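You operate a simulated robot arm through the tools that you are given. There is no shell and no other tool. Be economical: measure what you need, move in short steps, check, and stop when the job is done.

Carry out the task below with a simulated robot arm. There is one attempt and no reset: what you move stays moved.

## Task
Run a batch of 60 on machine 2.
Fine: wheel to FWD and lid shut before the main switch goes on; set the batch dial, wait for it to finish, main switch off again; leave the other machines and parts.

It is judged by the outcome, as a careful person would: the job done as asked, and still so three seconds after it is handed in. It fails if anything else is knocked over, pushed out of place, dropped, spilled or broken. Lids that push on must go on centred and level and be pressed home; caps that screw on are set level and turned clockwise until they are tight.

## Robot
A 7-joint arm with a two-finger parallel gripper, fixed in place. Base frame: the origin is at the foot of the arm, x ahead of it, y to its left, z up. Lengths are in mm, angles in degrees, forces in N, time in s.
With the tool pointing down near the work surface it reaches from about 100 to 660 mm from the base axis. Its first joint turns from -166.0 to 166.0 degrees. Payload 3.91 kg.
The TCP is the grasp point between the finger pads, 30 mm short of the fingertips. In the tool frame z runs along the fingers and y along their closing line. The gripper opens to 110 mm. The fingers are 20 mm wide and 10 mm thick; the gripper's body (48 by 112 mm) begins 55 mm behind the TCP.
Orientation is told as [roll, pitch, yaw] about the base's x, y, z axes, in that order, counted from this pose: with the fingers straight down and closing along the base's y, the tool's x points along the base's -x, its y along +y and its z along -z.

## Interface
- The arm moves only by the tool arm_command. Its argument "rows" is a list of rows, each a list of 7 numbers: the turn, a rotation vector about the tool's x, y, z in degrees, then the shift along the tool's x, y, z in mm, then the closure in counts, from 0 (fully open) to 255 (shut). In form: [[wx, wy, wz, x, y, z, fingers], ...]. A call has 1 to 12 rows; each row is the pose to reach, as a shift and turn from the pose commanded when the call began, along the tool's axes at that moment. Each row takes 0.2 s and may step no farther than 50 mm and 8.6 degrees from the row before; otherwise, or with a gripper value out of range, the whole call is refused. Where a pose cannot be reached the arm comes as near as it can. A force on the tool above 40 N (or 10 N above the force at the start of the call, whichever is more), or a blocked arm, ends the call early, and 0.2 s more pass. The fingers move at their own pace (about 153 mm/s each) and stop on an object; they squeeze with about 42 N. The grip force told is the motor's: it shows also when the fingers shut on nothing. Time passes only in rows, and 0.2 s behind the last, so rows that repeat a pose let the fingers close. It gives the time, the measured TCP pose, the force on the tool (base axes), the opening and the grip force at its end, in the units of the frame above (readings bear some noise), with the torque about the TCP (base axes, N m) and any sound that the robot's microphone picked up.
- Cameras (640 x 400 px; columns grow to the right, rows downward): "scene" is fixed at [50.3, 501.6, 1719.9]; the picture's right is [-0.47, -0.88, 0.00], its down [-0.72, 0.38, -0.58] and it looks along [0.52, -0.27, -0.81] (base axes); focal length 214 px, centre (320, 200). "wrist" rides on the gripper at [77, 7, -114] in the tool frame; the picture's right is [-0.09, 1.00, 0.00], its down [-0.80, -0.07, -0.59] and it looks along [-0.59, -0.05, 0.80] (tool axes); focal length 270 px, centre (320, 200). There is no depth. A picture from a camera that has moved, and an enlarged one, comes with that camera's place and axes in the base frame and with its lens.
- get_image(camera): a new picture of that camera. No time passes.
- move_column(by): slides the trunk up (or, below 0, down) by that many mm; the arm rides with it, the base frame stays. It gives what a move gives, with no picture.
- zoom(camera, box): a new picture of the part [left, top, right, bottom] of that camera's present view, enlarged. No time passes.
- hand_in(): hands the job in; it is judged then, once.

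Go step by step. Nothing tells you positions but the pictures and the camera data: compare them with the known pose of the tool, close in by small moves and look again before you grip or let go. The budget is 120 turns and 64 pictures, counting those below and the enlarged ones. Unless the task says otherwise, let go and move clear before handing in, and close with one line.

The tools are called after "Request:" by a JSON object that holds its "api" and its "payload". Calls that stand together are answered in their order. arm_command: Moves the arm, as the interface text tells. Its arguments: {"type":"object","properties":{"rows":{"type":"array","items":{"type":"array","items":{"type":"number"}}}},"required":["rows"]} The other tools are called the same way: move_column (by) slides the trunk up or down; get_image (camera) takes a picture; zoom (camera, box) takes an enlarged picture of a part of a camera's view; hand_in () hands the job in.

At the start:

```text
t: 0.0
tool_pos: [225.8, 250.0, 1479.1]
tool_rot: [0.0, 0.0, 0.0]
force: [-0.2, 0.4, -0.5]
torque: [0.02, 0.01, -0.01]
gripper_width: 110.0
grasp_force: 0.1
trunk travel left (down, up): [-575.0, 35.0]
```

scene: 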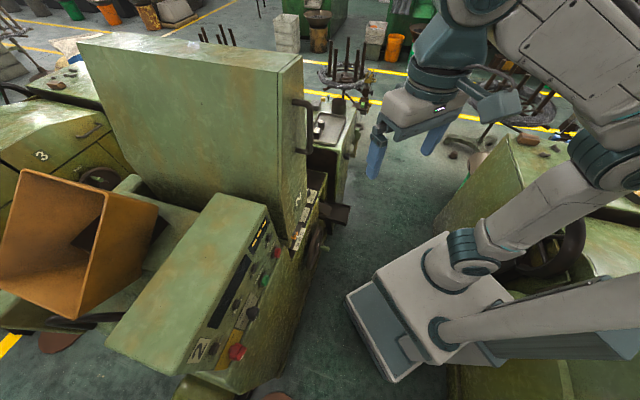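
wrist: 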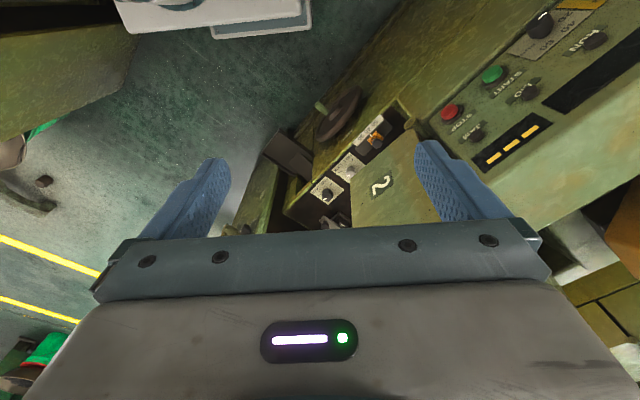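

I see machine 2 with its lid standing open and a control panel facing the robot; a wheel and switches sit on its side. I'll zoom in to read the labels.

Request:
{"api": "zoom", "payload": {"camera": "scene", "box": [160, 180, 360, 400]}}

Request:
{"api": "zoom", "payload": {"camera": "wrist", "box": [220, 60, 440, 240]}}

Request:
{"api": "zoom", "payload": {"camera": "wrist", "box": [400, 0, 640, 180]}}

```text
1.82 times, centred on (260, 290) of scene
camera zoom: at [50.3, 501.6, 1719.9], right [-0.47, -0.88, 0.0], down [-0.72, 0.38, -0.58], along [0.52, -0.27, -0.81], focal length 390 px, centre (429, 36)
```

zoom: 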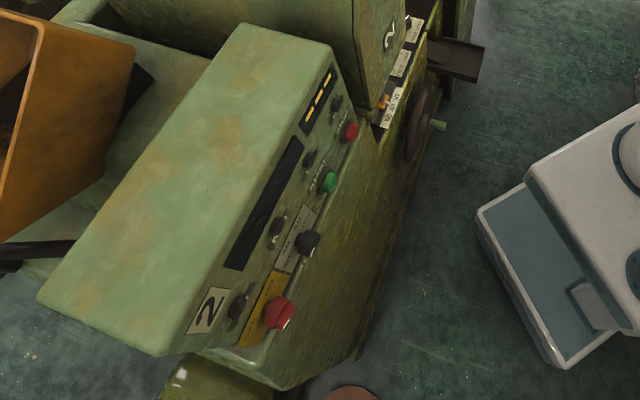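

```text
2.22 times, centred on (330, 150) of wrist
camera zoom: at [149.6, 256.9, 1594.1], right [0.09, 1.0, 0.0], down [0.8, -0.07, 0.59], along [0.59, -0.05, -0.8], focal length 601 px, centre (298, 311)
```

zoom: 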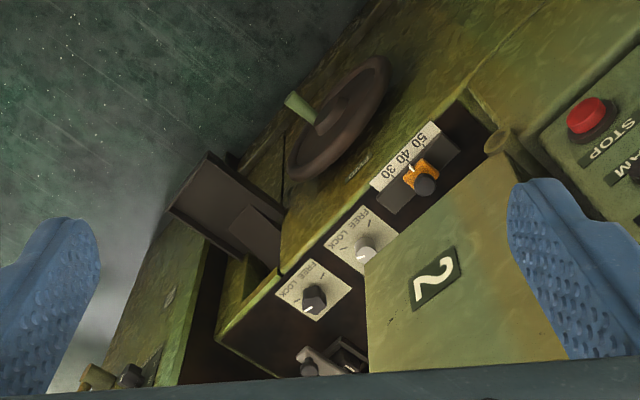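

```text
2.22 times, centred on (520, 90) of wrist
camera zoom: at [149.6, 256.9, 1594.1], right [0.09, 1.0, 0.0], down [0.8, -0.07, 0.59], along [0.59, -0.05, -0.8], focal length 601 px, centre (-124, 444)
```

zoom: 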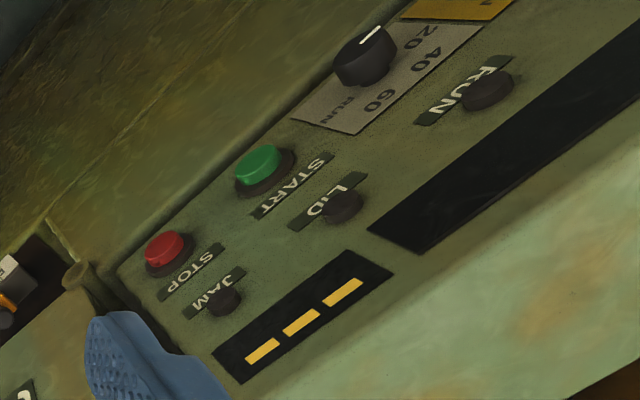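

I'm placing START near (287, 563, 1068) and the lid's "2" near (492, 367, 1092). I'll look closer at the lid, wheel and deck before moving.

Request:
{"api": "zoom", "payload": {"camera": "scene", "box": [60, 20, 380, 220]}}

Request:
{"api": "zoom", "payload": {"camera": "scene", "box": [270, 150, 390, 225]}}

Request:
{"api": "zoom", "payload": {"camera": "scene", "box": [180, 210, 308, 290]}}

Request:
{"api": "zoom", "payload": {"camera": "scene", "box": [180, 290, 308, 370]}}

```text
2.00 times, centred on (220, 120) of scene
camera zoom: at [50.3, 501.6, 1719.9], right [-0.47, -0.88, 0.0], down [-0.72, 0.38, -0.58], along [0.52, -0.27, -0.81], focal length 429 px, centre (520, 360)
```

zoom: 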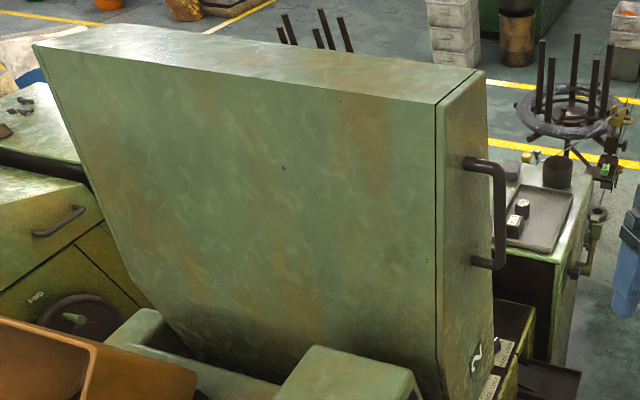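

```text
5.33 times, centred on (330, 188) of scene
camera zoom: at [50.3, 501.6, 1719.9], right [-0.47, -0.88, 0.0], down [-0.72, 0.38, -0.58], along [0.52, -0.27, -0.81], focal length 1144 px, centre (267, 267)
```

zoom: 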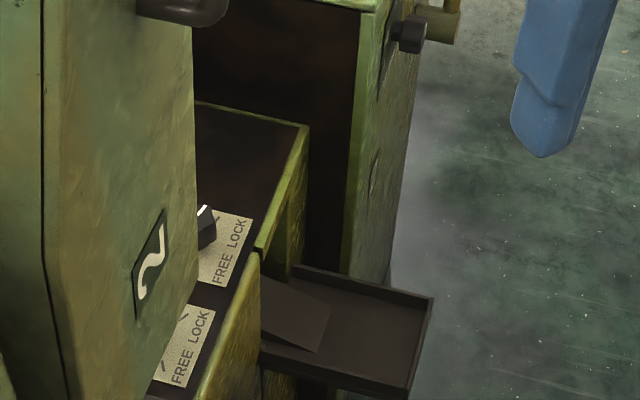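

```text
5.00 times, centred on (244, 250) of scene
camera zoom: at [50.3, 501.6, 1719.9], right [-0.47, -0.88, 0.0], down [-0.72, 0.38, -0.58], along [0.52, -0.27, -0.81], focal length 1072 px, centre (700, -50)
```

zoom: 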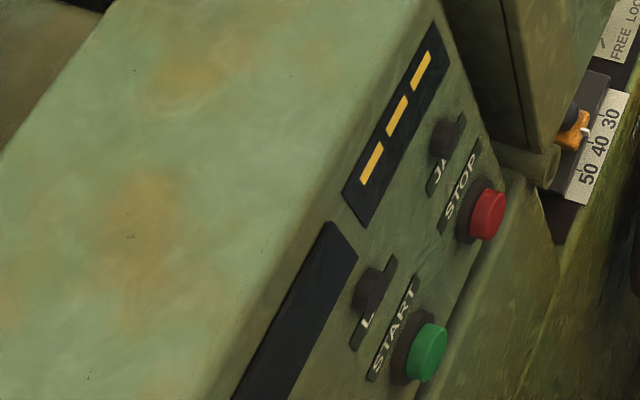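

```text
5.00 times, centred on (244, 330) of scene
camera zoom: at [50.3, 501.6, 1719.9], right [-0.47, -0.88, 0.0], down [-0.72, 0.38, -0.58], along [0.52, -0.27, -0.81], focal length 1072 px, centre (700, -450)
```

zoom: 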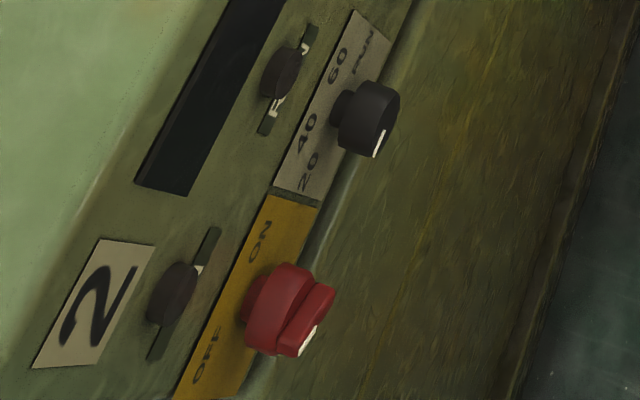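

The lid hinges along the panel side and folds away from the panel onto the deck. Next I'll yaw the tool to face the machine front and tilt it 30° forward to see the wheel and panel.

Request:
{"api": "arm_command", "payload": {"rows": [[0, 0, -8, 0, 0, 0, 0], [0, 0, -16, 0, 0, 0, 0], [0, 0, -24, 0, 0, 0, 0], [0, 0, -32, 0, 0, 0, 0], [0, 0, -40, 0, 0, 0, 0], [0, 0, -46.5, 0, 0, 0, 0]]}}

Request:
{"api": "arm_command", "payload": {"rows": [[0, -8, 0, 0, 0, 0, 0], [0, -16, 0, 0, 0, 0, 0], [0, -24, 0, 0, 0, 0, 0], [0, -30, 0, 0, 0, 0, 0]]}}

Request:
{"api": "get_image", "payload": {"camera": "wrist"}}

```text
t: 1.4
tool_pos: [226.2, 249.3, 1480.1]
tool_rot: [0.0, 0.0, 46.6]
force: [0.8, 0.5, -0.8]
torque: [0.02, 0.0, 0.03]
gripper_width: 109.8
grasp_force: 0.1
trunk travel left (down, up): [-575.0, 35.0]
```

```text
t: 2.4
tool_pos: [224.7, 250.5, 1480.4]
tool_rot: [0.0, -30.1, 46.5]
force: [0.1, -0.4, 0.0]
torque: [-0.01, -0.03, -0.01]
gripper_width: 109.8
grasp_force: 0.0
trunk travel left (down, up): [-575.0, 35.0]
```

```text
54 pictures are left
camera wrist: at [135.9, 164.4, 1540.2], right [-0.67, 0.74, 0.04], down [0.32, 0.24, 0.92], along [0.67, 0.63, -0.4], focal length 270 px, centre (320, 200)
```

wrist: 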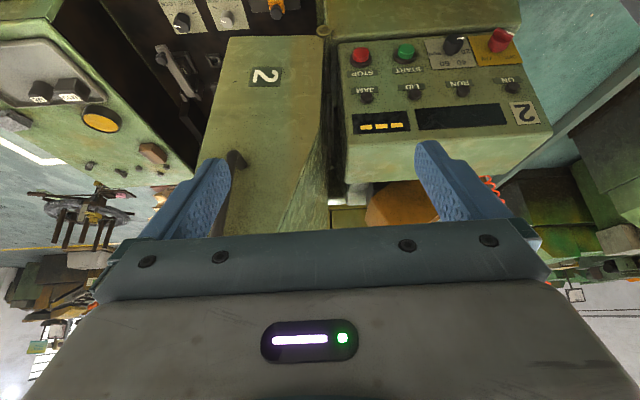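

The view is upside-down but clear. I'll lower the trunk to see the wheel and deck.

Request:
{"api": "move_column", "payload": {"by": -420}}

Request:
{"api": "get_image", "payload": {"camera": "wrist"}}

Request:
{"api": "get_image", "payload": {"camera": "scene"}}

```text
refused: -420 is not a number from -400 to 400
```

```text
53 pictures are left
camera wrist: at [135.9, 164.4, 1540.2], right [-0.67, 0.74, 0.04], down [0.32, 0.24, 0.92], along [0.67, 0.63, -0.4], focal length 270 px, centre (320, 200)
```

wrist: 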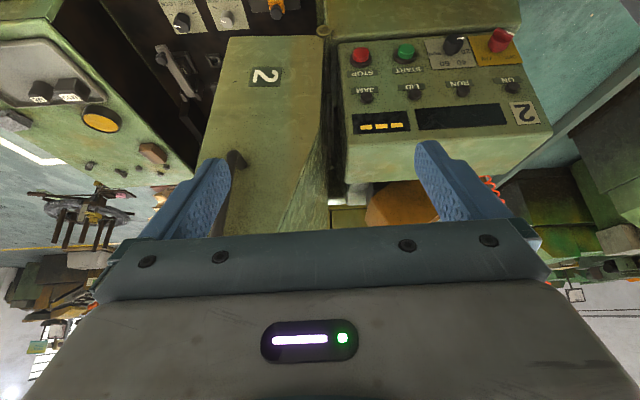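

```text
52 pictures are left
```

scene: 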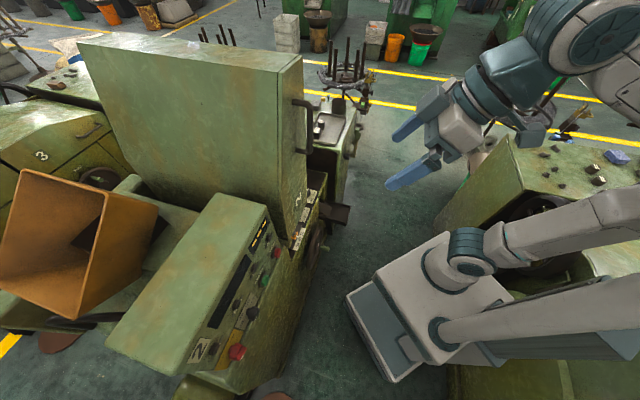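

The column limit is 400 per call. I'll lower 300 and check.

Request:
{"api": "move_column", "payload": {"by": -300}}

Request:
{"api": "get_image", "payload": {"camera": "wrist"}}

Request:
{"api": "get_image", "payload": {"camera": "scene"}}

```text
t: 5.4
tool_pos: [225.5, 250.1, 1179.6]
tool_rot: [0.0, -30.0, 46.5]
force: [-0.2, -1.3, -0.7]
torque: [0.01, -0.02, 0.0]
gripper_width: 110.0
grasp_force: 0.0
trunk travel left (down, up): [-275.0, 335.0]
```

```text
51 pictures are left
camera wrist: at [136.5, 164.8, 1240.3], right [-0.67, 0.74, 0.04], down [0.32, 0.24, 0.92], along [0.67, 0.63, -0.4], focal length 270 px, centre (320, 200)
```

wrist: 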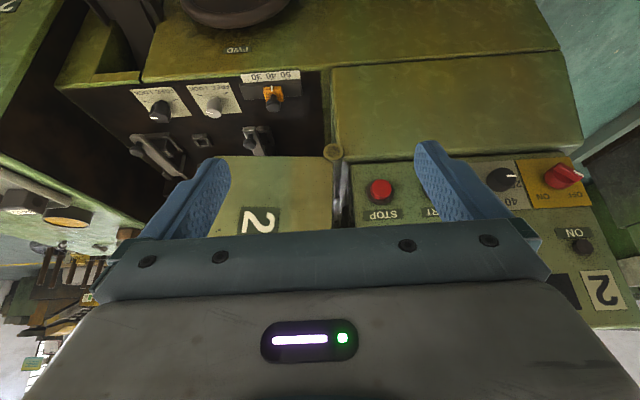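

```text
50 pictures are left
```

scene: 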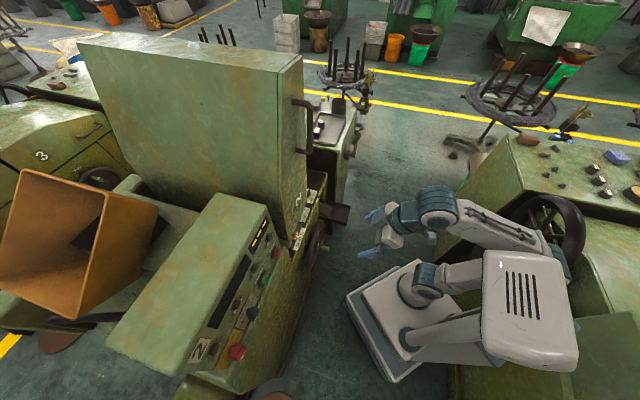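

Machine frame now: front normal u=(.688,.725), length t=(.725,-.688). Now I'll go lower with the arm and tilt to view the wheel.

Request:
{"api": "arm_command", "payload": {"rows": [[0, 5, 0, 19, -30, 33, 0], [0, 10, 0, 37, -60, 65, 0], [0, 15, 0, 56, -90, 98, 0], [0, 20, 0, 75, -120, 130, 0]]}}

Request:
{"api": "get_image", "payload": {"camera": "wrist"}}

```text
t: 6.4
tool_pos: [313.2, 166.7, 1029.0]
tool_rot: [0.0, -10.0, 46.6]
force: [-0.1, -0.4, -0.5]
torque: [-0.03, -0.02, -0.03]
gripper_width: 110.1
grasp_force: 0.0
trunk travel left (down, up): [-275.0, 335.0]
```

```text
49 pictures are left
camera wrist: at [243.3, 102.6, 1127.8], right [-0.66, 0.75, 0.01], down [0.52, 0.45, 0.72], along [0.53, 0.49, -0.69], focal length 270 px, centre (320, 200)
```

wrist: 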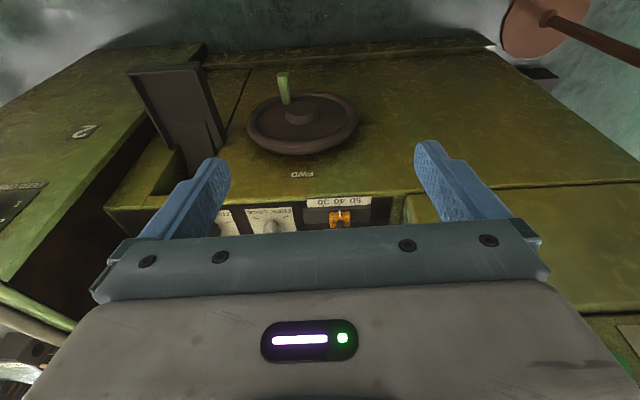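

Request:
{"api": "zoom", "payload": {"camera": "wrist", "box": [210, 50, 410, 200]}}

```text
2.67 times, centred on (310, 125) of wrist
camera zoom: at [243.3, 102.6, 1127.8], right [-0.66, 0.75, 0.01], down [0.52, 0.45, 0.72], along [0.53, 0.49, -0.69], focal length 721 px, centre (347, 400)
```

zoom: 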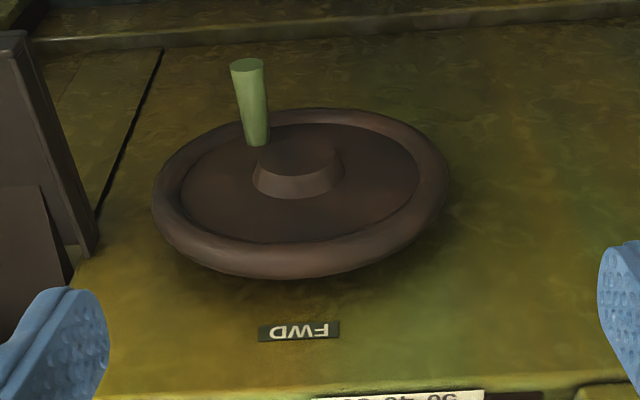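

Only FWD is labelled, at the top of the wheel; the peg points away from it. I'll compare with machine 3's wheel.

Request:
{"api": "zoom", "payload": {"camera": "scene", "box": [60, 150, 140, 200]}}

Request:
{"api": "zoom", "payload": {"camera": "scene", "box": [290, 180, 354, 270]}}

Request:
{"api": "get_image", "payload": {"camera": "scene"}}

```text
8.00 times, centred on (100, 175) of scene
camera zoom: at [50.3, 501.6, 1719.9], right [-0.47, -0.88, 0.0], down [-0.72, 0.38, -0.58], along [0.52, -0.27, -0.81], focal length 1716 px, centre (2080, 400)
```

zoom: 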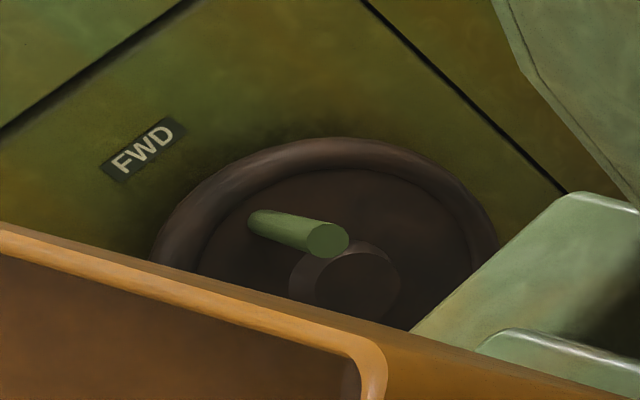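

```text
4.44 times, centred on (322, 225) of scene
camera zoom: at [50.3, 501.6, 1719.9], right [-0.47, -0.88, 0.0], down [-0.72, 0.38, -0.58], along [0.52, -0.27, -0.81], focal length 953 px, centre (311, 89)
```

zoom: 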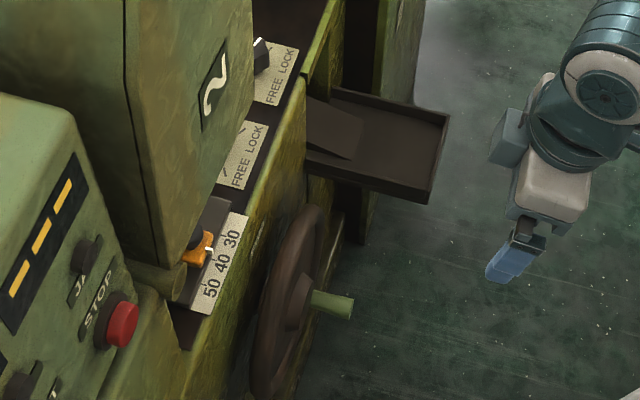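

```text
45 pictures are left
```

scene: 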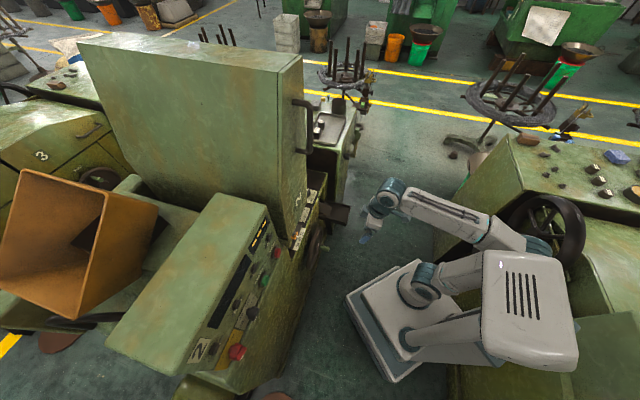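

Machine 3's peg sits under its FWD label, so FWD means peg at the top; machine 2's peg is at the lower right near (u≈500, t≈205, z≈470). I'll level the tool toward the machine.

Request:
{"api": "arm_command", "payload": {"rows": [[0, -8, 0, 0, -10, 0, 120], [0, -16, 0, 0, -20, 0, 120], [0, -24, 0, 0, -30, 0, 120], [0, -32, 0, 0, -40, 0, 120], [0, -40, 0, 0, -50, 0, 120], [0, -48, 0, 0, -60, 0, 120], [0, -56, 0, 0, -70, 0, 120], [0, -64, 0, 0, -80, 0, 120], [0, -72, 0, 0, -90, 0, 120], [0, -80, 0, 0, -90, 0, 120]]}}

Request:
{"api": "get_image", "payload": {"camera": "scene"}}

```text
t: 8.6
tool_pos: [385.4, 105.0, 1038.6]
tool_rot: [171.9, -90.1, -125.3]
force: [-0.6, 0.0, 0.3]
torque: [-0.01, -0.01, -0.01]
gripper_width: 58.0
grasp_force: 0.1
out of reach, approached as far as the arm can: row 10
trunk travel left (down, up): [-275.0, 335.0]
```

```text
44 pictures are left
```

scene: 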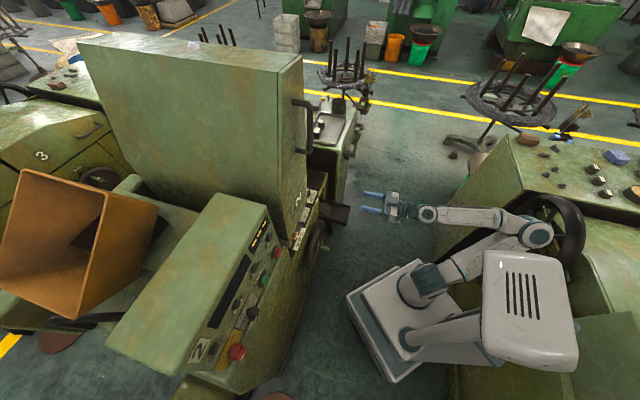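

Tool is level now. I'll move forward 80 mm to draw the elbow away from the right-hand machine, then lower.

Request:
{"api": "arm_command", "payload": {"rows": [[0, 0, 0, 0, 0, 40, 120], [0, 0, 0, 0, 0, 80, 120]]}}

Request:
{"api": "move_column", "payload": {"by": -150}}

Request:
{"api": "get_image", "payload": {"camera": "scene"}}

```text
t: 9.2
tool_pos: [440.0, 162.2, 1038.7]
tool_rot: [-131.4, -90.0, 178.0]
force: [-1.1, -0.3, 0.6]
torque: [0.01, 0.0, 0.02]
gripper_width: 58.0
grasp_force: 0.0
trunk travel left (down, up): [-275.0, 335.0]
```

```text
t: 10.9
tool_pos: [440.2, 162.0, 888.3]
tool_rot: [81.8, -90.0, -35.3]
force: [0.6, 0.1, 0.7]
torque: [0.01, 0.01, 0.01]
gripper_width: 58.0
grasp_force: 0.1
trunk travel left (down, up): [-125.0, 485.0]
```

```text
43 pictures are left
```

scene: 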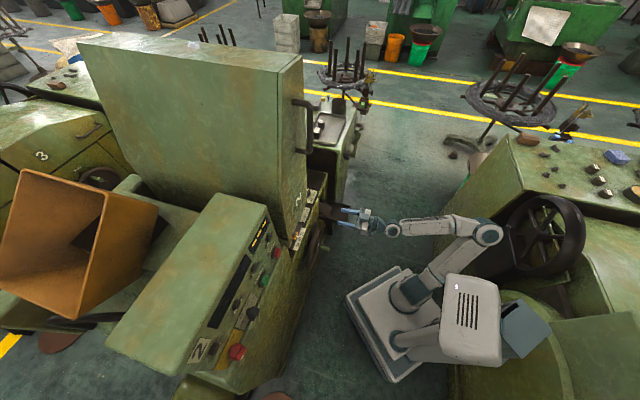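

Request:
{"api": "get_image", "payload": {"camera": "wrist"}}

```text
42 pictures are left
camera wrist: at [357.8, 83.4, 810.7], right [-0.72, 0.69, 0.09], down [-0.36, -0.48, 0.8], along [0.59, 0.55, 0.59], focal length 270 px, centre (320, 200)
```

wrist: 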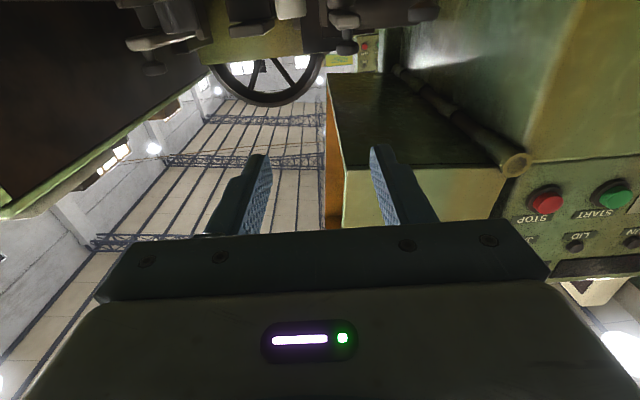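

Request:
{"api": "arm_command", "payload": {"rows": [[0, 0, 0, 0, 20, -20, 120], [0, 0, 0, 0, 45, -20, 120]]}}

Request:
{"api": "move_column", "payload": {"by": -125}}

Request:
{"api": "arm_command", "payload": {"rows": [[0, 0, 0, 40, 0, 0, 120], [0, 0, 0, 80, 0, 0, 120], [0, 0, 0, 120, 0, 0, 120], [0, 0, 0, 160, 0, 0, 120]]}}

Request:
{"api": "get_image", "payload": {"camera": "scene"}}

Request:
{"api": "get_image", "payload": {"camera": "wrist"}}

```text
t: 11.6
tool_pos: [395.2, 178.0, 888.4]
tool_rot: [122.3, -89.8, -75.7]
force: [-0.4, -0.2, 0.2]
torque: [0.04, 0.03, 0.02]
gripper_width: 58.3
grasp_force: 0.0
trunk travel left (down, up): [-125.0, 485.0]
```

```text
t: 13.1
tool_pos: [394.6, 179.1, 762.7]
tool_rot: [83.3, -90.0, -36.7]
force: [0.1, -0.3, 0.6]
torque: [0.02, 0.0, -0.02]
gripper_width: 58.1
grasp_force: 0.0
trunk travel left (down, up): [0.0, 610.0]
```

```text
t: 14.1
tool_pos: [472.7, 187.6, 623.1]
tool_rot: [-99.0, -89.9, 145.8]
force: [-0.4, -0.2, 0.1]
torque: [-0.01, 0.03, -0.03]
gripper_width: 58.2
grasp_force: 0.1
out of reach, approached as far as the arm can: row 1, 2, 3, 4
trunk travel left (down, up): [0.0, 610.0]
```

```text
41 pictures are left
```

scene: 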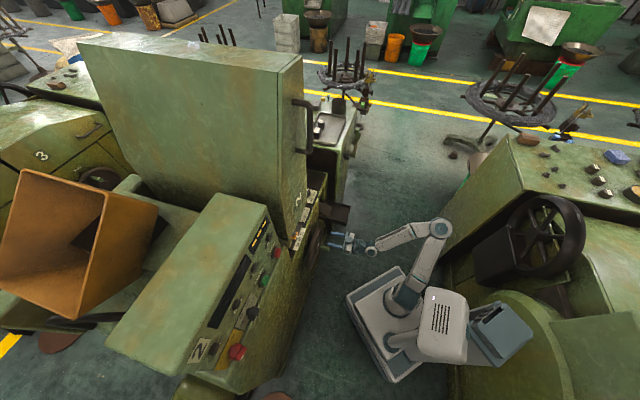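

```text
40 pictures are left
camera wrist: at [390.4, 108.1, 546.0], right [-0.72, 0.68, 0.09], down [-0.36, -0.48, 0.8], along [0.59, 0.55, 0.59], focal length 270 px, centre (320, 200)
```

wrist: 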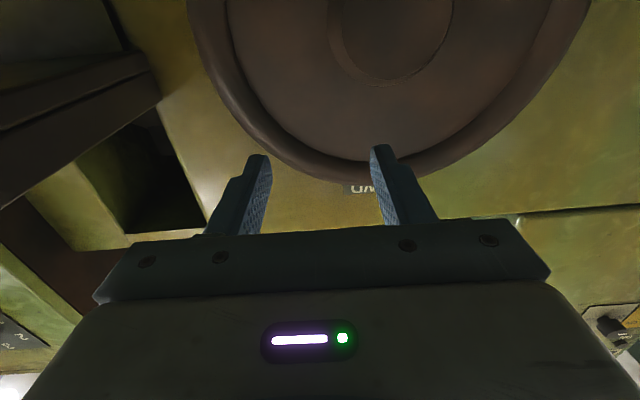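

The level tool is at its reach limit this low, so I'll pitch the tool to point ~45° down and back off slightly, which also gives the camera a better view of the peg.

Request:
{"api": "arm_command", "payload": {"rows": [[0, 8, 0, -4, 10, -8, 120], [0, 16, 0, -8, 20, -16, 120], [0, 24, 0, -12, 30, -24, 120], [0, 32, 0, -16, 40, -32, 120], [0, 40, 0, -20, 50, -40, 120], [0, 46, 0, -20, 50, -40, 120]]}}

Request:
{"api": "get_image", "payload": {"camera": "wrist"}}

```text
t: 15.5
tool_pos: [407.0, 190.5, 643.8]
tool_rot: [0.1, -43.9, 46.4]
force: [0.5, -0.8, -0.2]
torque: [-0.01, 0.02, 0.0]
gripper_width: 58.2
grasp_force: 0.0
trunk travel left (down, up): [0.0, 610.0]
```

```text
39 pictures are left
camera wrist: at [310.7, 97.3, 672.4], right [-0.68, 0.73, 0.06], down [0.17, 0.07, 0.98], along [0.72, 0.68, -0.17], focal length 270 px, centre (320, 200)
```

wrist: 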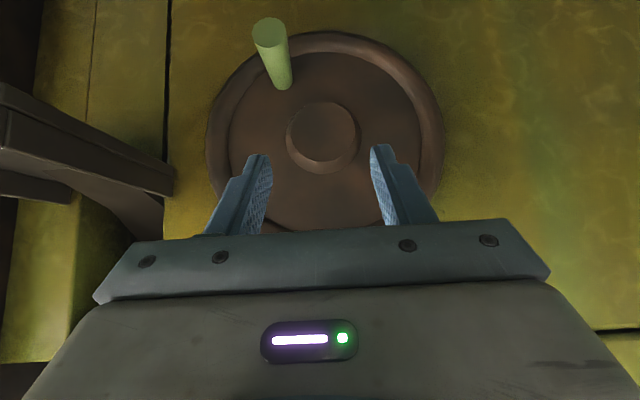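

Good view: hub front ≈ (u532, t164, z563), peg tip ≈ (u483, t203, z493), radius ≈80 mm. I'll move to a pre-grasp along the peg.

Request:
{"api": "arm_command", "payload": {"rows": [[0, 0, 0, 14, -13, 30, 90], [0, 0, 0, 28, -26, 60, 90], [0, 0, 0, 41, -39, 89, 90]]}}

Request:
{"api": "get_image", "payload": {"camera": "wrist"}}

```text
t: 16.3
tool_pos: [458.3, 188.0, 549.7]
tool_rot: [-0.2, -44.0, 46.7]
force: [0.1, -0.1, -0.6]
torque: [-0.02, 0.0, 0.01]
gripper_width: 71.2
grasp_force: 0.0
trunk travel left (down, up): [0.0, 610.0]
```

```text
38 pictures are left
camera wrist: at [361.6, 94.6, 578.5], right [-0.68, 0.73, 0.06], down [0.16, 0.07, 0.98], along [0.72, 0.68, -0.17], focal length 270 px, centre (320, 200)
```

wrist: 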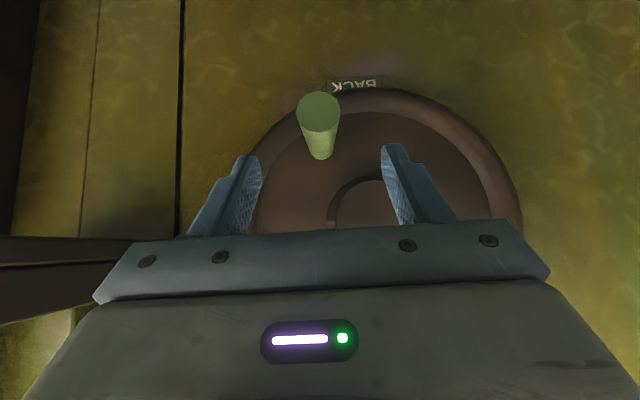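

A BACK label shows at the bottom, confirming FWD = top. The peg is centred between the fingers; I'll approach and grip.

Request:
{"api": "arm_command", "payload": {"rows": [[0, 0, 0, 0, 0, 40, 90], [0, 0, 0, 0, 0, 80, 90], [0, 0, 0, 0, 0, 80, 255], [0, 0, 0, 0, 0, 80, 255], [0, 0, 0, 0, 0, 80, 255]]}}

Request:
{"api": "get_image", "payload": {"camera": "wrist"}}

```text
t: 17.5
tool_pos: [498.0, 227.1, 492.0]
tool_rot: [0.0, -44.0, 46.4]
force: [-0.8, 2.7, -1.2]
torque: [0.37, -0.45, -1.5]
gripper_width: 26.3
grasp_force: 44.8
trunk travel left (down, up): [0.0, 610.0]
```

```text
37 pictures are left
camera wrist: at [400.7, 135.0, 521.5], right [-0.68, 0.73, 0.06], down [0.16, 0.07, 0.98], along [0.72, 0.68, -0.17], focal length 270 px, centre (320, 200)
```

wrist: 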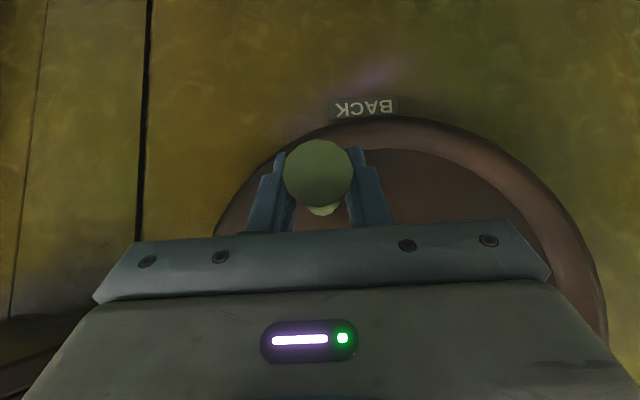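

Peg gripped. I'll drive it counter-clockwise around the right side along an 82 mm arc, first 60°.

Request:
{"api": "arm_command", "payload": {"rows": [[0, 0, 0, -5.7, -11.7, -5.9, 255], [0, 0, 0, -12.7, -21.8, -13.2, 255], [0, 0, 0, -20.9, -30, -21.6, 255], [0, 0, 0, -29.9, -36.1, -30.9, 255], [0, 0, 0, -39.5, -39.8, -40.8, 255], [0, 0, 0, -49.3, -41, -51, 255]]}}

Request:
{"api": "get_image", "payload": {"camera": "wrist"}}

```text
t: 18.9
tool_pos: [525.6, 199.0, 564.4]
tool_rot: [0.1, -43.9, 46.5]
force: [-14.1, 10.1, -9.5]
torque: [0.43, -0.71, -1.08]
gripper_width: 26.4
grasp_force: 45.0
trunk travel left (down, up): [0.0, 610.0]
```

```text
36 pictures are left
camera wrist: at [428.6, 106.4, 593.0], right [-0.68, 0.73, 0.06], down [0.17, 0.07, 0.98], along [0.72, 0.68, -0.17], focal length 270 px, centre (320, 200)
```

wrist: 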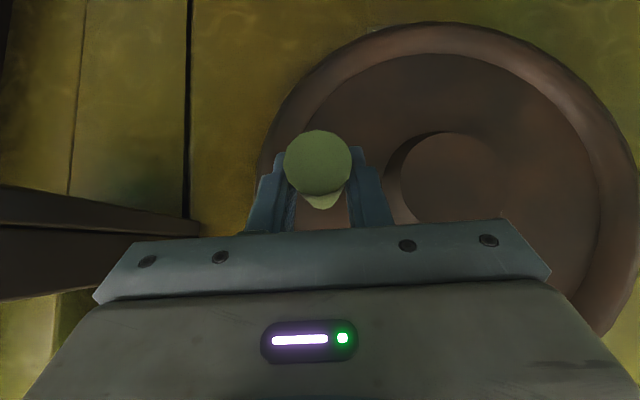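

The wheel follows. Continuing the remaining 90° with a slightly smaller radius.

Request:
{"api": "arm_command", "payload": {"rows": [[0, 0, 0, -9.7, 3.2, -10, 255], [0, 0, 0, -19, 6.8, -19.7, 255], [0, 0, 0, -27.8, 12.7, -28.8, 255], [0, 0, 0, -35.7, 20.7, -37, 255], [0, 0, 0, -42.6, 30.6, -44.1, 255], [0, 0, 0, -48.2, 42, -49.8, 255], [0, 0, 0, -52.3, 54.6, -54.1, 255], [0, 0, 0, -54.8, 68.1, -56.7, 255], [0, 0, 0, -55.6, 82, -57.5, 255]]}}

Request:
{"api": "get_image", "payload": {"camera": "wrist"}}

```text
t: 20.2
tool_pos: [506.1, 219.5, 631.7]
tool_rot: [-0.2, -44.6, 46.0]
force: [-1.0, -31.5, 17.7]
torque: [-0.49, 0.12, -1.64]
gripper_width: 26.4
grasp_force: 45.3
trunk travel left (down, up): [0.0, 610.0]
stopped in row 6: the force on the tool passed its limit at 46 N (the readings are from after the stop); the commanded pose is now the measured one
```

```text
35 pictures are left
camera wrist: at [408.6, 126.7, 658.5], right [-0.67, 0.74, 0.06], down [0.15, 0.06, 0.99], along [0.72, 0.67, -0.15], focal length 270 px, centre (320, 200)
```

wrist: 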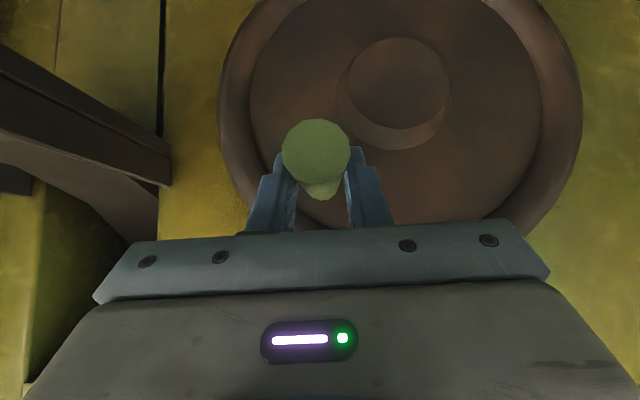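

Force built up radially; refitting the circle gives centre ≈ (t158, z566), r≈87. I'll continue on that arc.

Request:
{"api": "arm_command", "payload": {"rows": [[0, 0, 0, -1.5, 0, -1.5, 255], [0, 0, 0, -4.8, 9, -4.9, 255], [0, 0, 0, -9.1, 19.6, -9.3, 255], [0, 0, 0, -12.3, 31, -12.5, 255], [0, 0, 0, -14.4, 42.8, -14.7, 255], [0, 0, 0, -15.3, 55, -15.5, 255]]}}

Request:
{"api": "get_image", "payload": {"camera": "wrist"}}

```text
t: 21.6
tool_pos: [469.4, 257.1, 649.1]
tool_rot: [-0.2, -44.5, 45.9]
force: [41.2, -8.0, -8.9]
torque: [-0.16, -0.44, -1.39]
gripper_width: 25.8
grasp_force: 44.5
trunk travel left (down, up): [0.0, 610.0]
```

```text
34 pictures are left
camera wrist: at [371.8, 165.6, 677.4], right [-0.67, 0.74, 0.06], down [0.16, 0.06, 0.99], along [0.73, 0.67, -0.16], focal length 270 px, centre (320, 200)
```

wrist: 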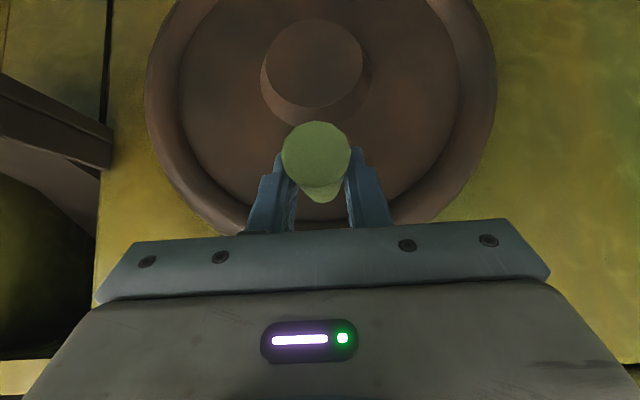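

The peg is now at the top, aligned with the hub. I'll nudge a little farther to check for a stop, then release and check.

Request:
{"api": "arm_command", "payload": {"rows": [[0, 0, 0, 0, 4, 0, 255], [0, 0, 0, 0, 4, 0, 255]]}}

Request:
{"api": "arm_command", "payload": {"rows": [[0, 0, 0, 0, 0, 0, 120], [0, 0, 0, 0, 0, 0, 90], [0, 0, 0, 0, 0, -40, 90], [0, 0, 0, 0, 0, -80, 90]]}}

Request:
{"api": "get_image", "payload": {"camera": "wrist"}}

```text
t: 21.9
tool_pos: [470.1, 256.6, 650.2]
tool_rot: [-0.4, -44.6, 45.7]
force: [34.9, -8.6, -15.6]
torque: [-0.27, -0.09, -0.99]
gripper_width: 25.9
grasp_force: 45.1
trunk travel left (down, up): [0.0, 610.0]
stopped in row 1: the force on the tool passed its limit at 55 N (the readings are from after the stop); the commanded pose is now the measured one
```

```text
t: 22.9
tool_pos: [426.2, 220.8, 710.2]
tool_rot: [-0.5, -44.6, 46.2]
force: [-0.1, 0.3, 0.4]
torque: [0.01, -0.01, 0.01]
gripper_width: 71.3
grasp_force: 0.1
trunk travel left (down, up): [0.0, 610.0]
```

```text
33 pictures are left
camera wrist: at [328.6, 127.5, 735.8], right [-0.67, 0.74, 0.06], down [0.15, 0.06, 0.99], along [0.72, 0.67, -0.16], focal length 270 px, centre (320, 200)
```

wrist: 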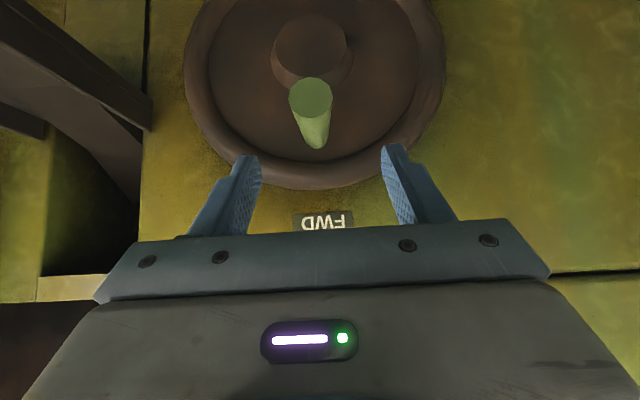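

The peg hit its stop directly under FWD and stayed there. Next the lid: back off, raise the trunk and look at the handle.

Request:
{"api": "arm_command", "payload": {"rows": [[0, 0, 0, 0, 30, -40, 90], [0, 0, 0, 0, 70, -70, 90]]}}

Request:
{"api": "move_column", "payload": {"by": 400}}

Request:
{"api": "move_column", "payload": {"by": 120}}

Request:
{"api": "get_image", "payload": {"camera": "wrist"}}

```text
t: 23.5
tool_pos: [341.0, 232.6, 757.9]
tool_rot: [-0.5, -44.6, 46.2]
force: [0.4, -0.3, 0.3]
torque: [-0.01, 0.01, 0.0]
gripper_width: 71.1
grasp_force: 0.1
trunk travel left (down, up): [0.0, 610.0]
```

```text
t: 27.4
tool_pos: [343.2, 233.2, 1158.4]
tool_rot: [-0.4, -44.7, 46.4]
force: [-0.2, -0.2, 0.1]
torque: [-0.01, 0.01, 0.02]
gripper_width: 71.4
grasp_force: 0.0
trunk travel left (down, up): [-400.0, 210.0]
```

```text
t: 28.9
tool_pos: [341.2, 232.8, 1278.1]
tool_rot: [-0.3, -44.6, 46.2]
force: [0.8, -0.4, 0.2]
torque: [-0.02, 0.0, -0.01]
gripper_width: 71.2
grasp_force: 0.1
trunk travel left (down, up): [-520.0, 90.0]
```

```text
32 pictures are left
camera wrist: at [243.9, 140.7, 1305.6], right [-0.67, 0.74, 0.06], down [0.15, 0.06, 0.99], along [0.72, 0.67, -0.16], focal length 270 px, centre (320, 200)
```

wrist: 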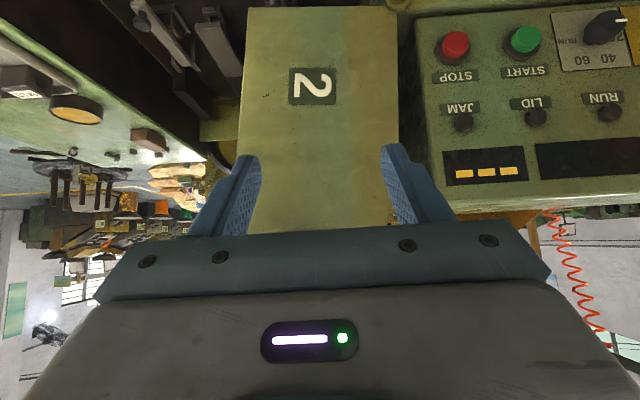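

Request:
{"api": "move_column", "payload": {"by": 90}}

Request:
{"api": "arm_command", "payload": {"rows": [[0, 4, 0, -15.5, -7, -37, 90], [0, 8, 0, -31, -14, -74, 90], [0, 12, 0, -46.5, -21, -111, 90], [0, 15, 0, -62.6, -28, -149, 90]]}}

Request:
{"api": "get_image", "payload": {"camera": "wrist"}}

```text
t: 30.1
tool_pos: [340.3, 233.0, 1368.7]
tool_rot: [-0.4, -44.6, 46.3]
force: [-0.3, -0.8, -0.6]
torque: [0.01, -0.01, 0.06]
gripper_width: 71.0
grasp_force: 0.1
trunk travel left (down, up): [-610.0, 0.0]
```

```text
t: 31.1
tool_pos: [319.8, 172.2, 1518.0]
tool_rot: [-0.4, -29.5, 46.2]
force: [1.2, 0.7, 0.4]
torque: [-0.01, -0.01, -0.01]
gripper_width: 71.4
grasp_force: 0.0
trunk travel left (down, up): [-610.0, 0.0]
```

```text
31 pictures are left
camera wrist: at [229.2, 87.8, 1579.8], right [-0.66, 0.75, 0.04], down [0.33, 0.24, 0.91], along [0.67, 0.62, -0.41], focal length 270 px, centre (320, 200)
```

wrist: 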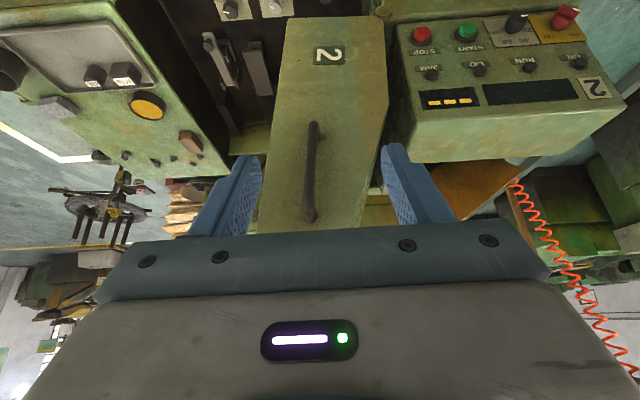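

The handle bar runs nearly vertical at u≈553, t≈134, z≈1305–1456; the hinge is about (t−18, z986). Closing swings the handle about 90° to near (t376, z834). I'll pick a trunk height that covers this arc with a level tool.

Request:
{"api": "move_column", "payload": {"by": -400}}

Request:
{"api": "arm_command", "payload": {"rows": [[0, -7.5, 0, -28.6, -2.6, -21.4, 90], [0, -15, 0, -57.2, -5.2, -42.8, 90], [0, -22.5, 0, -85.9, -7.8, -64.1, 90], [0, -30, 0, -114.5, -10.5, -85.5, 90], [0, -37.5, 0, -143, -13, -106.9, 90], [0, -45, 0, -171.8, -15.7, -128.3, 90], [0, -52.5, 0, -200.4, -18.3, -149.6, 90], [0, -60, 0, -229, -21, -171, 90]]}}

Request:
{"api": "get_image", "payload": {"camera": "scene"}}

```text
t: 35.0
tool_pos: [319.9, 173.4, 1117.4]
tool_rot: [-0.4, -29.7, 46.2]
force: [0.1, -0.4, 0.1]
torque: [-0.03, 0.0, -0.01]
gripper_width: 71.2
grasp_force: 0.1
trunk travel left (down, up): [-210.0, 400.0]
```

```text
t: 36.8
tool_pos: [413.6, 240.4, 1380.9]
tool_rot: [-52.3, -89.6, 98.2]
force: [-0.8, 0.4, 0.2]
torque: [0.0, 0.01, 0.02]
gripper_width: 71.2
grasp_force: 0.1
trunk travel left (down, up): [-210.0, 400.0]
```

```text
30 pictures are left
```

scene: 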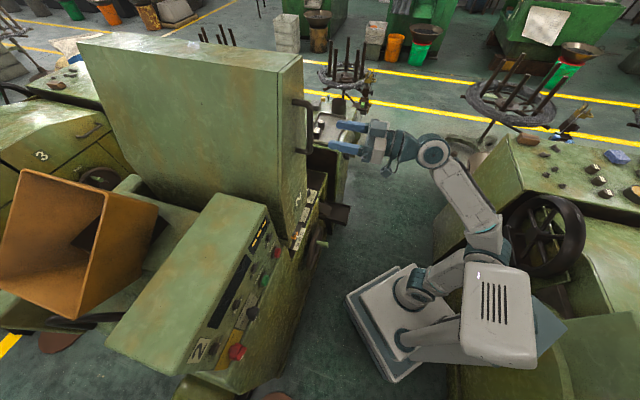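

Reachable here. I'll dry-run the arc 100 mm clear of the handle to confirm the arm can follow it (first half).

Request:
{"api": "arm_command", "payload": {"rows": [[0, 0, 6.43, 19.5, -43.2, 0, 90], [0, 0, 12.86, 43.7, -83.9, 0, 90], [0, 0, 19.29, 72.3, -121.6, 0, 90], [0, 0, 25.71, 105, -155.9, 0, 90], [0, 0, 32.14, 141.3, -186.3, 0, 90], [0, 0, 38.57, 180.7, -212.5, 0, 90], [0, 0, 45, 222.9, -234.1, 0, 90]]}}

```text
t: 38.4
tool_pos: [580.0, 75.0, 1156.8]
tool_rot: [89.6, -45.2, -43.7]
force: [-0.9, 0.4, -0.1]
torque: [-0.02, -0.02, 0.0]
gripper_width: 71.4
grasp_force: 0.1
trunk travel left (down, up): [-210.0, 400.0]
```

Request:
{"api": "arm_command", "payload": {"rows": [[0, 0, 6.43, 19.5, -43.2, 0, 90], [0, 0, 12.86, 43.7, -83.9, 0, 90], [0, 0, 19.29, 72.3, -121.6, 0, 90], [0, 0, 25.71, 105, -155.9, 0, 90], [0, 0, 32.14, 141.3, -186.3, 0, 90], [0, 0, 38.57, 180.7, -212.5, 0, 90], [0, 0, 45, 222.9, -234.1, 0, 90]]}}

Request:
{"api": "get_image", "payload": {"camera": "wrist"}}

```text
t: 40.0
tool_pos: [586.5, 67.1, 834.8]
tool_rot: [89.6, -0.3, -44.1]
force: [-0.6, -0.7, -0.8]
torque: [0.01, 0.03, 0.01]
gripper_width: 71.1
grasp_force: 0.1
trunk travel left (down, up): [-210.0, 400.0]
```

```text
29 pictures are left
camera wrist: at [452.1, 38.6, 842.7], right [0.06, -0.05, 1.0], down [0.16, -0.98, -0.06], along [0.98, 0.17, -0.05], focal length 270 px, centre (320, 200)
```

wrist: 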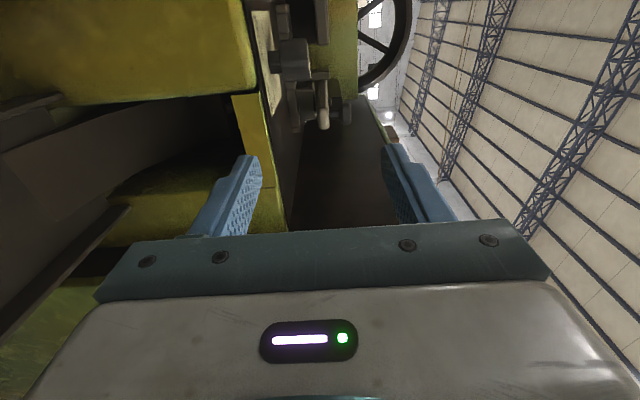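

The whole arc is reachable. Returning along the same arc to the handle.

Request:
{"api": "arm_command", "payload": {"rows": [[0, 0, -6.43, -14.5, 45.1, 0, 90], [0, 0, -12.86, -23.9, 91.5, 0, 90], [0, 0, -19.29, -28.1, 138.6, 0, 90], [0, 0, -25.71, -27, 186, 0, 90], [0, 0, -32.14, -20.5, 232.9, 0, 90], [0, 0, -38.57, -8.8, 278.9, 0, 90], [0, 0, -45, 7.9, 323.1, 0, 90]]}}

Request:
{"api": "arm_command", "payload": {"rows": [[0, 0, -6.43, -14.5, 45.1, 0, 90], [0, 0, -12.86, -23.9, 91.5, 0, 90], [0, 0, -19.29, -28.1, 138.6, 0, 90], [0, 0, -25.71, -27, 186, 0, 90], [0, 0, -32.14, -20.5, 232.9, 0, 90], [0, 0, -38.57, -8.8, 278.9, 0, 90], [0, 0, -45, 7.9, 323.1, 0, 90]]}}

Request:
{"api": "get_image", "payload": {"camera": "wrist"}}

```text
t: 41.5
tool_pos: [581.0, 75.9, 1158.2]
tool_rot: [89.6, -45.4, -43.6]
force: [0.6, 0.2, -0.7]
torque: [-0.01, 0.01, 0.03]
gripper_width: 71.2
grasp_force: 0.1
trunk travel left (down, up): [-210.0, 400.0]
```

```text
t: 43.1
tool_pos: [412.5, 240.2, 1381.0]
tool_rot: [-48.2, -89.6, 94.3]
force: [0.2, 0.1, -0.5]
torque: [0.02, 0.0, 0.05]
gripper_width: 71.0
grasp_force: 0.1
trunk travel left (down, up): [-210.0, 400.0]
```

```text
28 pictures are left
camera wrist: at [329.2, 162.6, 1304.3], right [-0.72, 0.69, 0.08], down [-0.36, -0.47, 0.81], along [0.6, 0.55, 0.59], focal length 270 px, centre (320, 200)
```

wrist: 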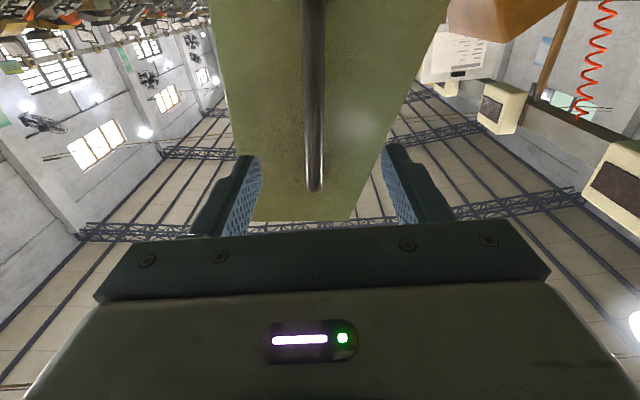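

The bar is centred between the fingers. Advancing and gripping the handle.

Request:
{"api": "arm_command", "payload": {"rows": [[0, 0, 0, 0, 0, 45, 90], [0, 0, 0, 0, 0, 88, 90], [0, 0, 0, 0, 0, 88, 255], [0, 0, 0, 0, 0, 88, 255], [0, 0, 0, 0, 0, 88, 255]]}}

Request:
{"api": "get_image", "payload": {"camera": "wrist"}}

```text
t: 44.4
tool_pos: [476.0, 302.8, 1379.0]
tool_rot: [-24.4, -89.6, 70.3]
force: [9.6, -3.9, 0.3]
torque: [0.95, 0.52, -0.14]
gripper_width: 17.2
grasp_force: 45.0
trunk travel left (down, up): [-210.0, 400.0]
```

```text
27 pictures are left
camera wrist: at [394.4, 223.8, 1302.8], right [-0.71, 0.69, 0.09], down [-0.36, -0.47, 0.81], along [0.6, 0.54, 0.59], focal length 270 px, centre (320, 200)
```

wrist: 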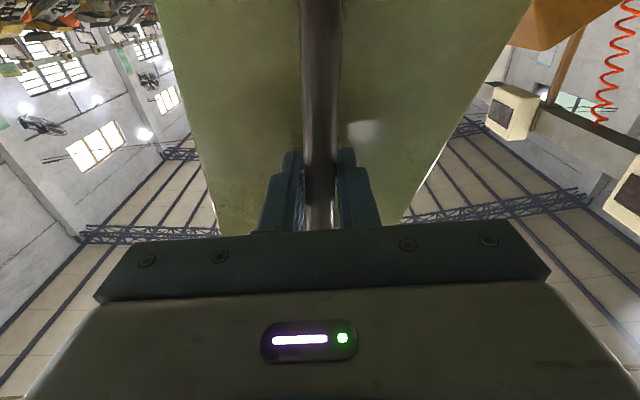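

Gripped. Test with the first 6° of the arc.

Request:
{"api": "arm_command", "payload": {"rows": [[0, 0, 3, 8.5, -20.4, 0, 255], [0, 0, 6, 18, -40.4, 0, 255]]}}

```text
t: 45.0
tool_pos: [504.2, 274.8, 1360.0]
tool_rot: [86.3, -84.3, -40.5]
force: [6.7, 4.5, 12.3]
torque: [0.68, 0.57, -0.03]
gripper_width: 17.4
grasp_force: 45.0
trunk travel left (down, up): [-210.0, 400.0]
```

Request:
{"api": "arm_command", "payload": {"rows": [[0, 0, 4, 11.6, -27.1, 0, 255], [0, 0, 8, 25, -53.3, 0, 255], [0, 0, 12, 40.2, -78.6, 0, 255], [0, 0, 16, 57.1, -102.7, 0, 255], [0, 0, 20, 75.7, -125.6, 0, 255], [0, 0, 24, 95.9, -147.1, 0, 255], [0, 0, 28, 117.5, -167.2, 0, 255], [0, 0, 32, 140.4, -185.7, 0, 255], [0, 0, 36, 164.6, -202.6, 0, 255], [0, 0, 40, 189.9, -217.7, 0, 255]]}}

Request:
{"api": "get_image", "payload": {"camera": "scene"}}

```text
t: 47.1
tool_pos: [642.7, 138.5, 1151.3]
tool_rot: [89.4, -44.4, -43.5]
force: [-30.0, 6.9, -11.4]
torque: [0.4, 1.04, 0.58]
gripper_width: 17.1
grasp_force: 44.8
trunk travel left (down, up): [-210.0, 400.0]
```

```text
26 pictures are left
```

scene: 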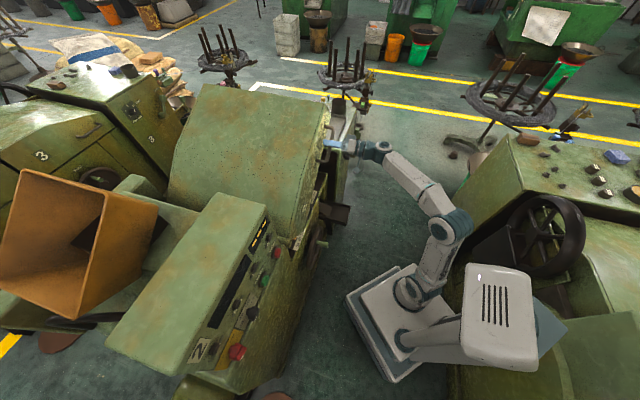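

The lid follows nicely. Continuing with a small inward correction.

Request:
{"api": "arm_command", "payload": {"rows": [[0, 0, 4, 15.6, -25.5, 0, 255], [0, 0, 8, 30, -51.3, 0, 255], [0, 0, 12, 45.2, -76.6, 0, 255], [0, 0, 16, 62.1, -100.7, 0, 255], [0, 0, 20, 80.7, -123.6, 0, 255], [0, 0, 24, 100.9, -145.1, 0, 255], [0, 0, 28, 122.5, -165.2, 0, 255], [0, 0, 32, 145.4, -183.7, 0, 255], [0, 0, 36, 169.6, -200.6, 0, 255]]}}

Request:
{"api": "get_image", "payload": {"camera": "scene"}}

```text
t: 49.1
tool_pos: [655.8, 125.2, 887.4]
tool_rot: [89.6, -8.2, -43.7]
force: [-7.2, 8.8, -4.3]
torque: [0.47, 0.81, -0.06]
gripper_width: 17.2
grasp_force: 45.2
trunk travel left (down, up): [-210.0, 400.0]
```

```text
25 pictures are left
```

scene: 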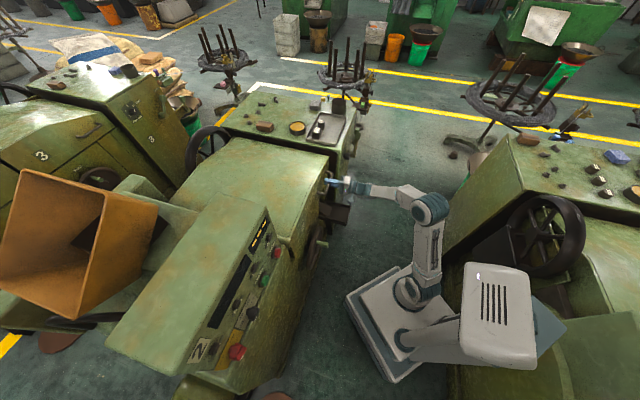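

Nearly closed (~82°). Lowering the rest slowly until it seats.

Request:
{"api": "arm_command", "payload": {"rows": [[0, 0, 2, 5.5, -13.7, 0, 255], [0, 0, 4, 11.6, -27.1, 0, 255], [0, 0, 6, 18, -40.4, 0, 255], [0, 0, 8, 25, -53.3, 0, 255], [0, 0, 10, 32.4, -66.1, 0, 255], [0, 0, 12, 40.2, -78.6, 0, 255]]}}

Request:
{"api": "get_image", "payload": {"camera": "wrist"}}

Request:
{"api": "zoom", "payload": {"camera": "scene", "box": [160, 120, 380, 260]}}

```text
t: 49.9
tool_pos: [652.4, 130.5, 864.0]
tool_rot: [91.1, -3.7, -44.2]
force: [-2.7, 3.9, 7.6]
torque: [0.8, 0.86, -0.2]
gripper_width: 16.9
grasp_force: 44.4
trunk travel left (down, up): [-210.0, 400.0]
stopped in row 3: the force on the tool passed its limit at 51 N (the readings are from after the stop); the commanded pose is now the measured one
```

```text
24 pictures are left
camera wrist: at [517.3, 101.0, 864.6], right [0.0, -0.03, 1.0], down [0.16, -0.99, -0.03], along [0.99, 0.16, 0.0], focal length 270 px, centre (320, 200)
```

wrist: 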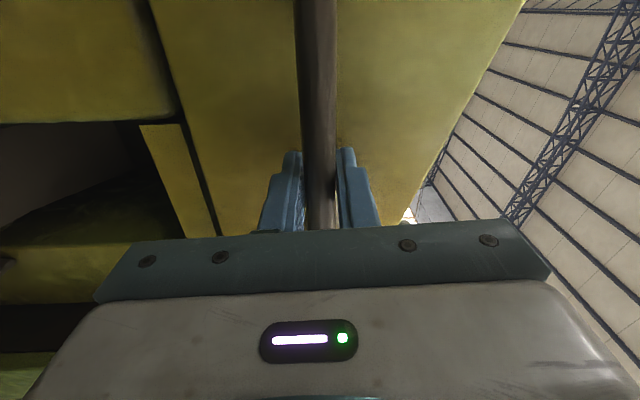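

```text
2.86 times, centred on (270, 190) of scene
camera zoom: at [50.3, 501.6, 1719.9], right [-0.47, -0.88, 0.0], down [-0.72, 0.38, -0.58], along [0.52, -0.27, -0.81], focal length 613 px, centre (463, 229)
```

zoom: 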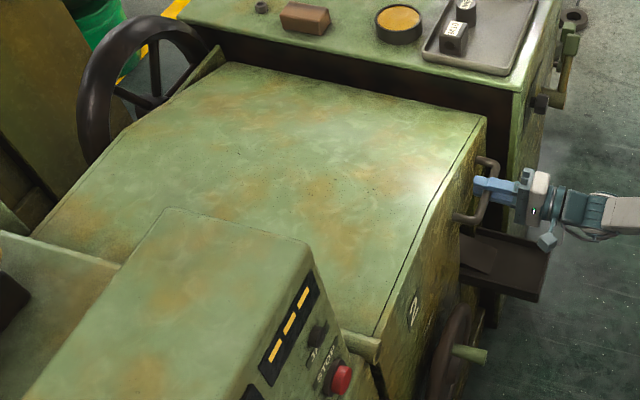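

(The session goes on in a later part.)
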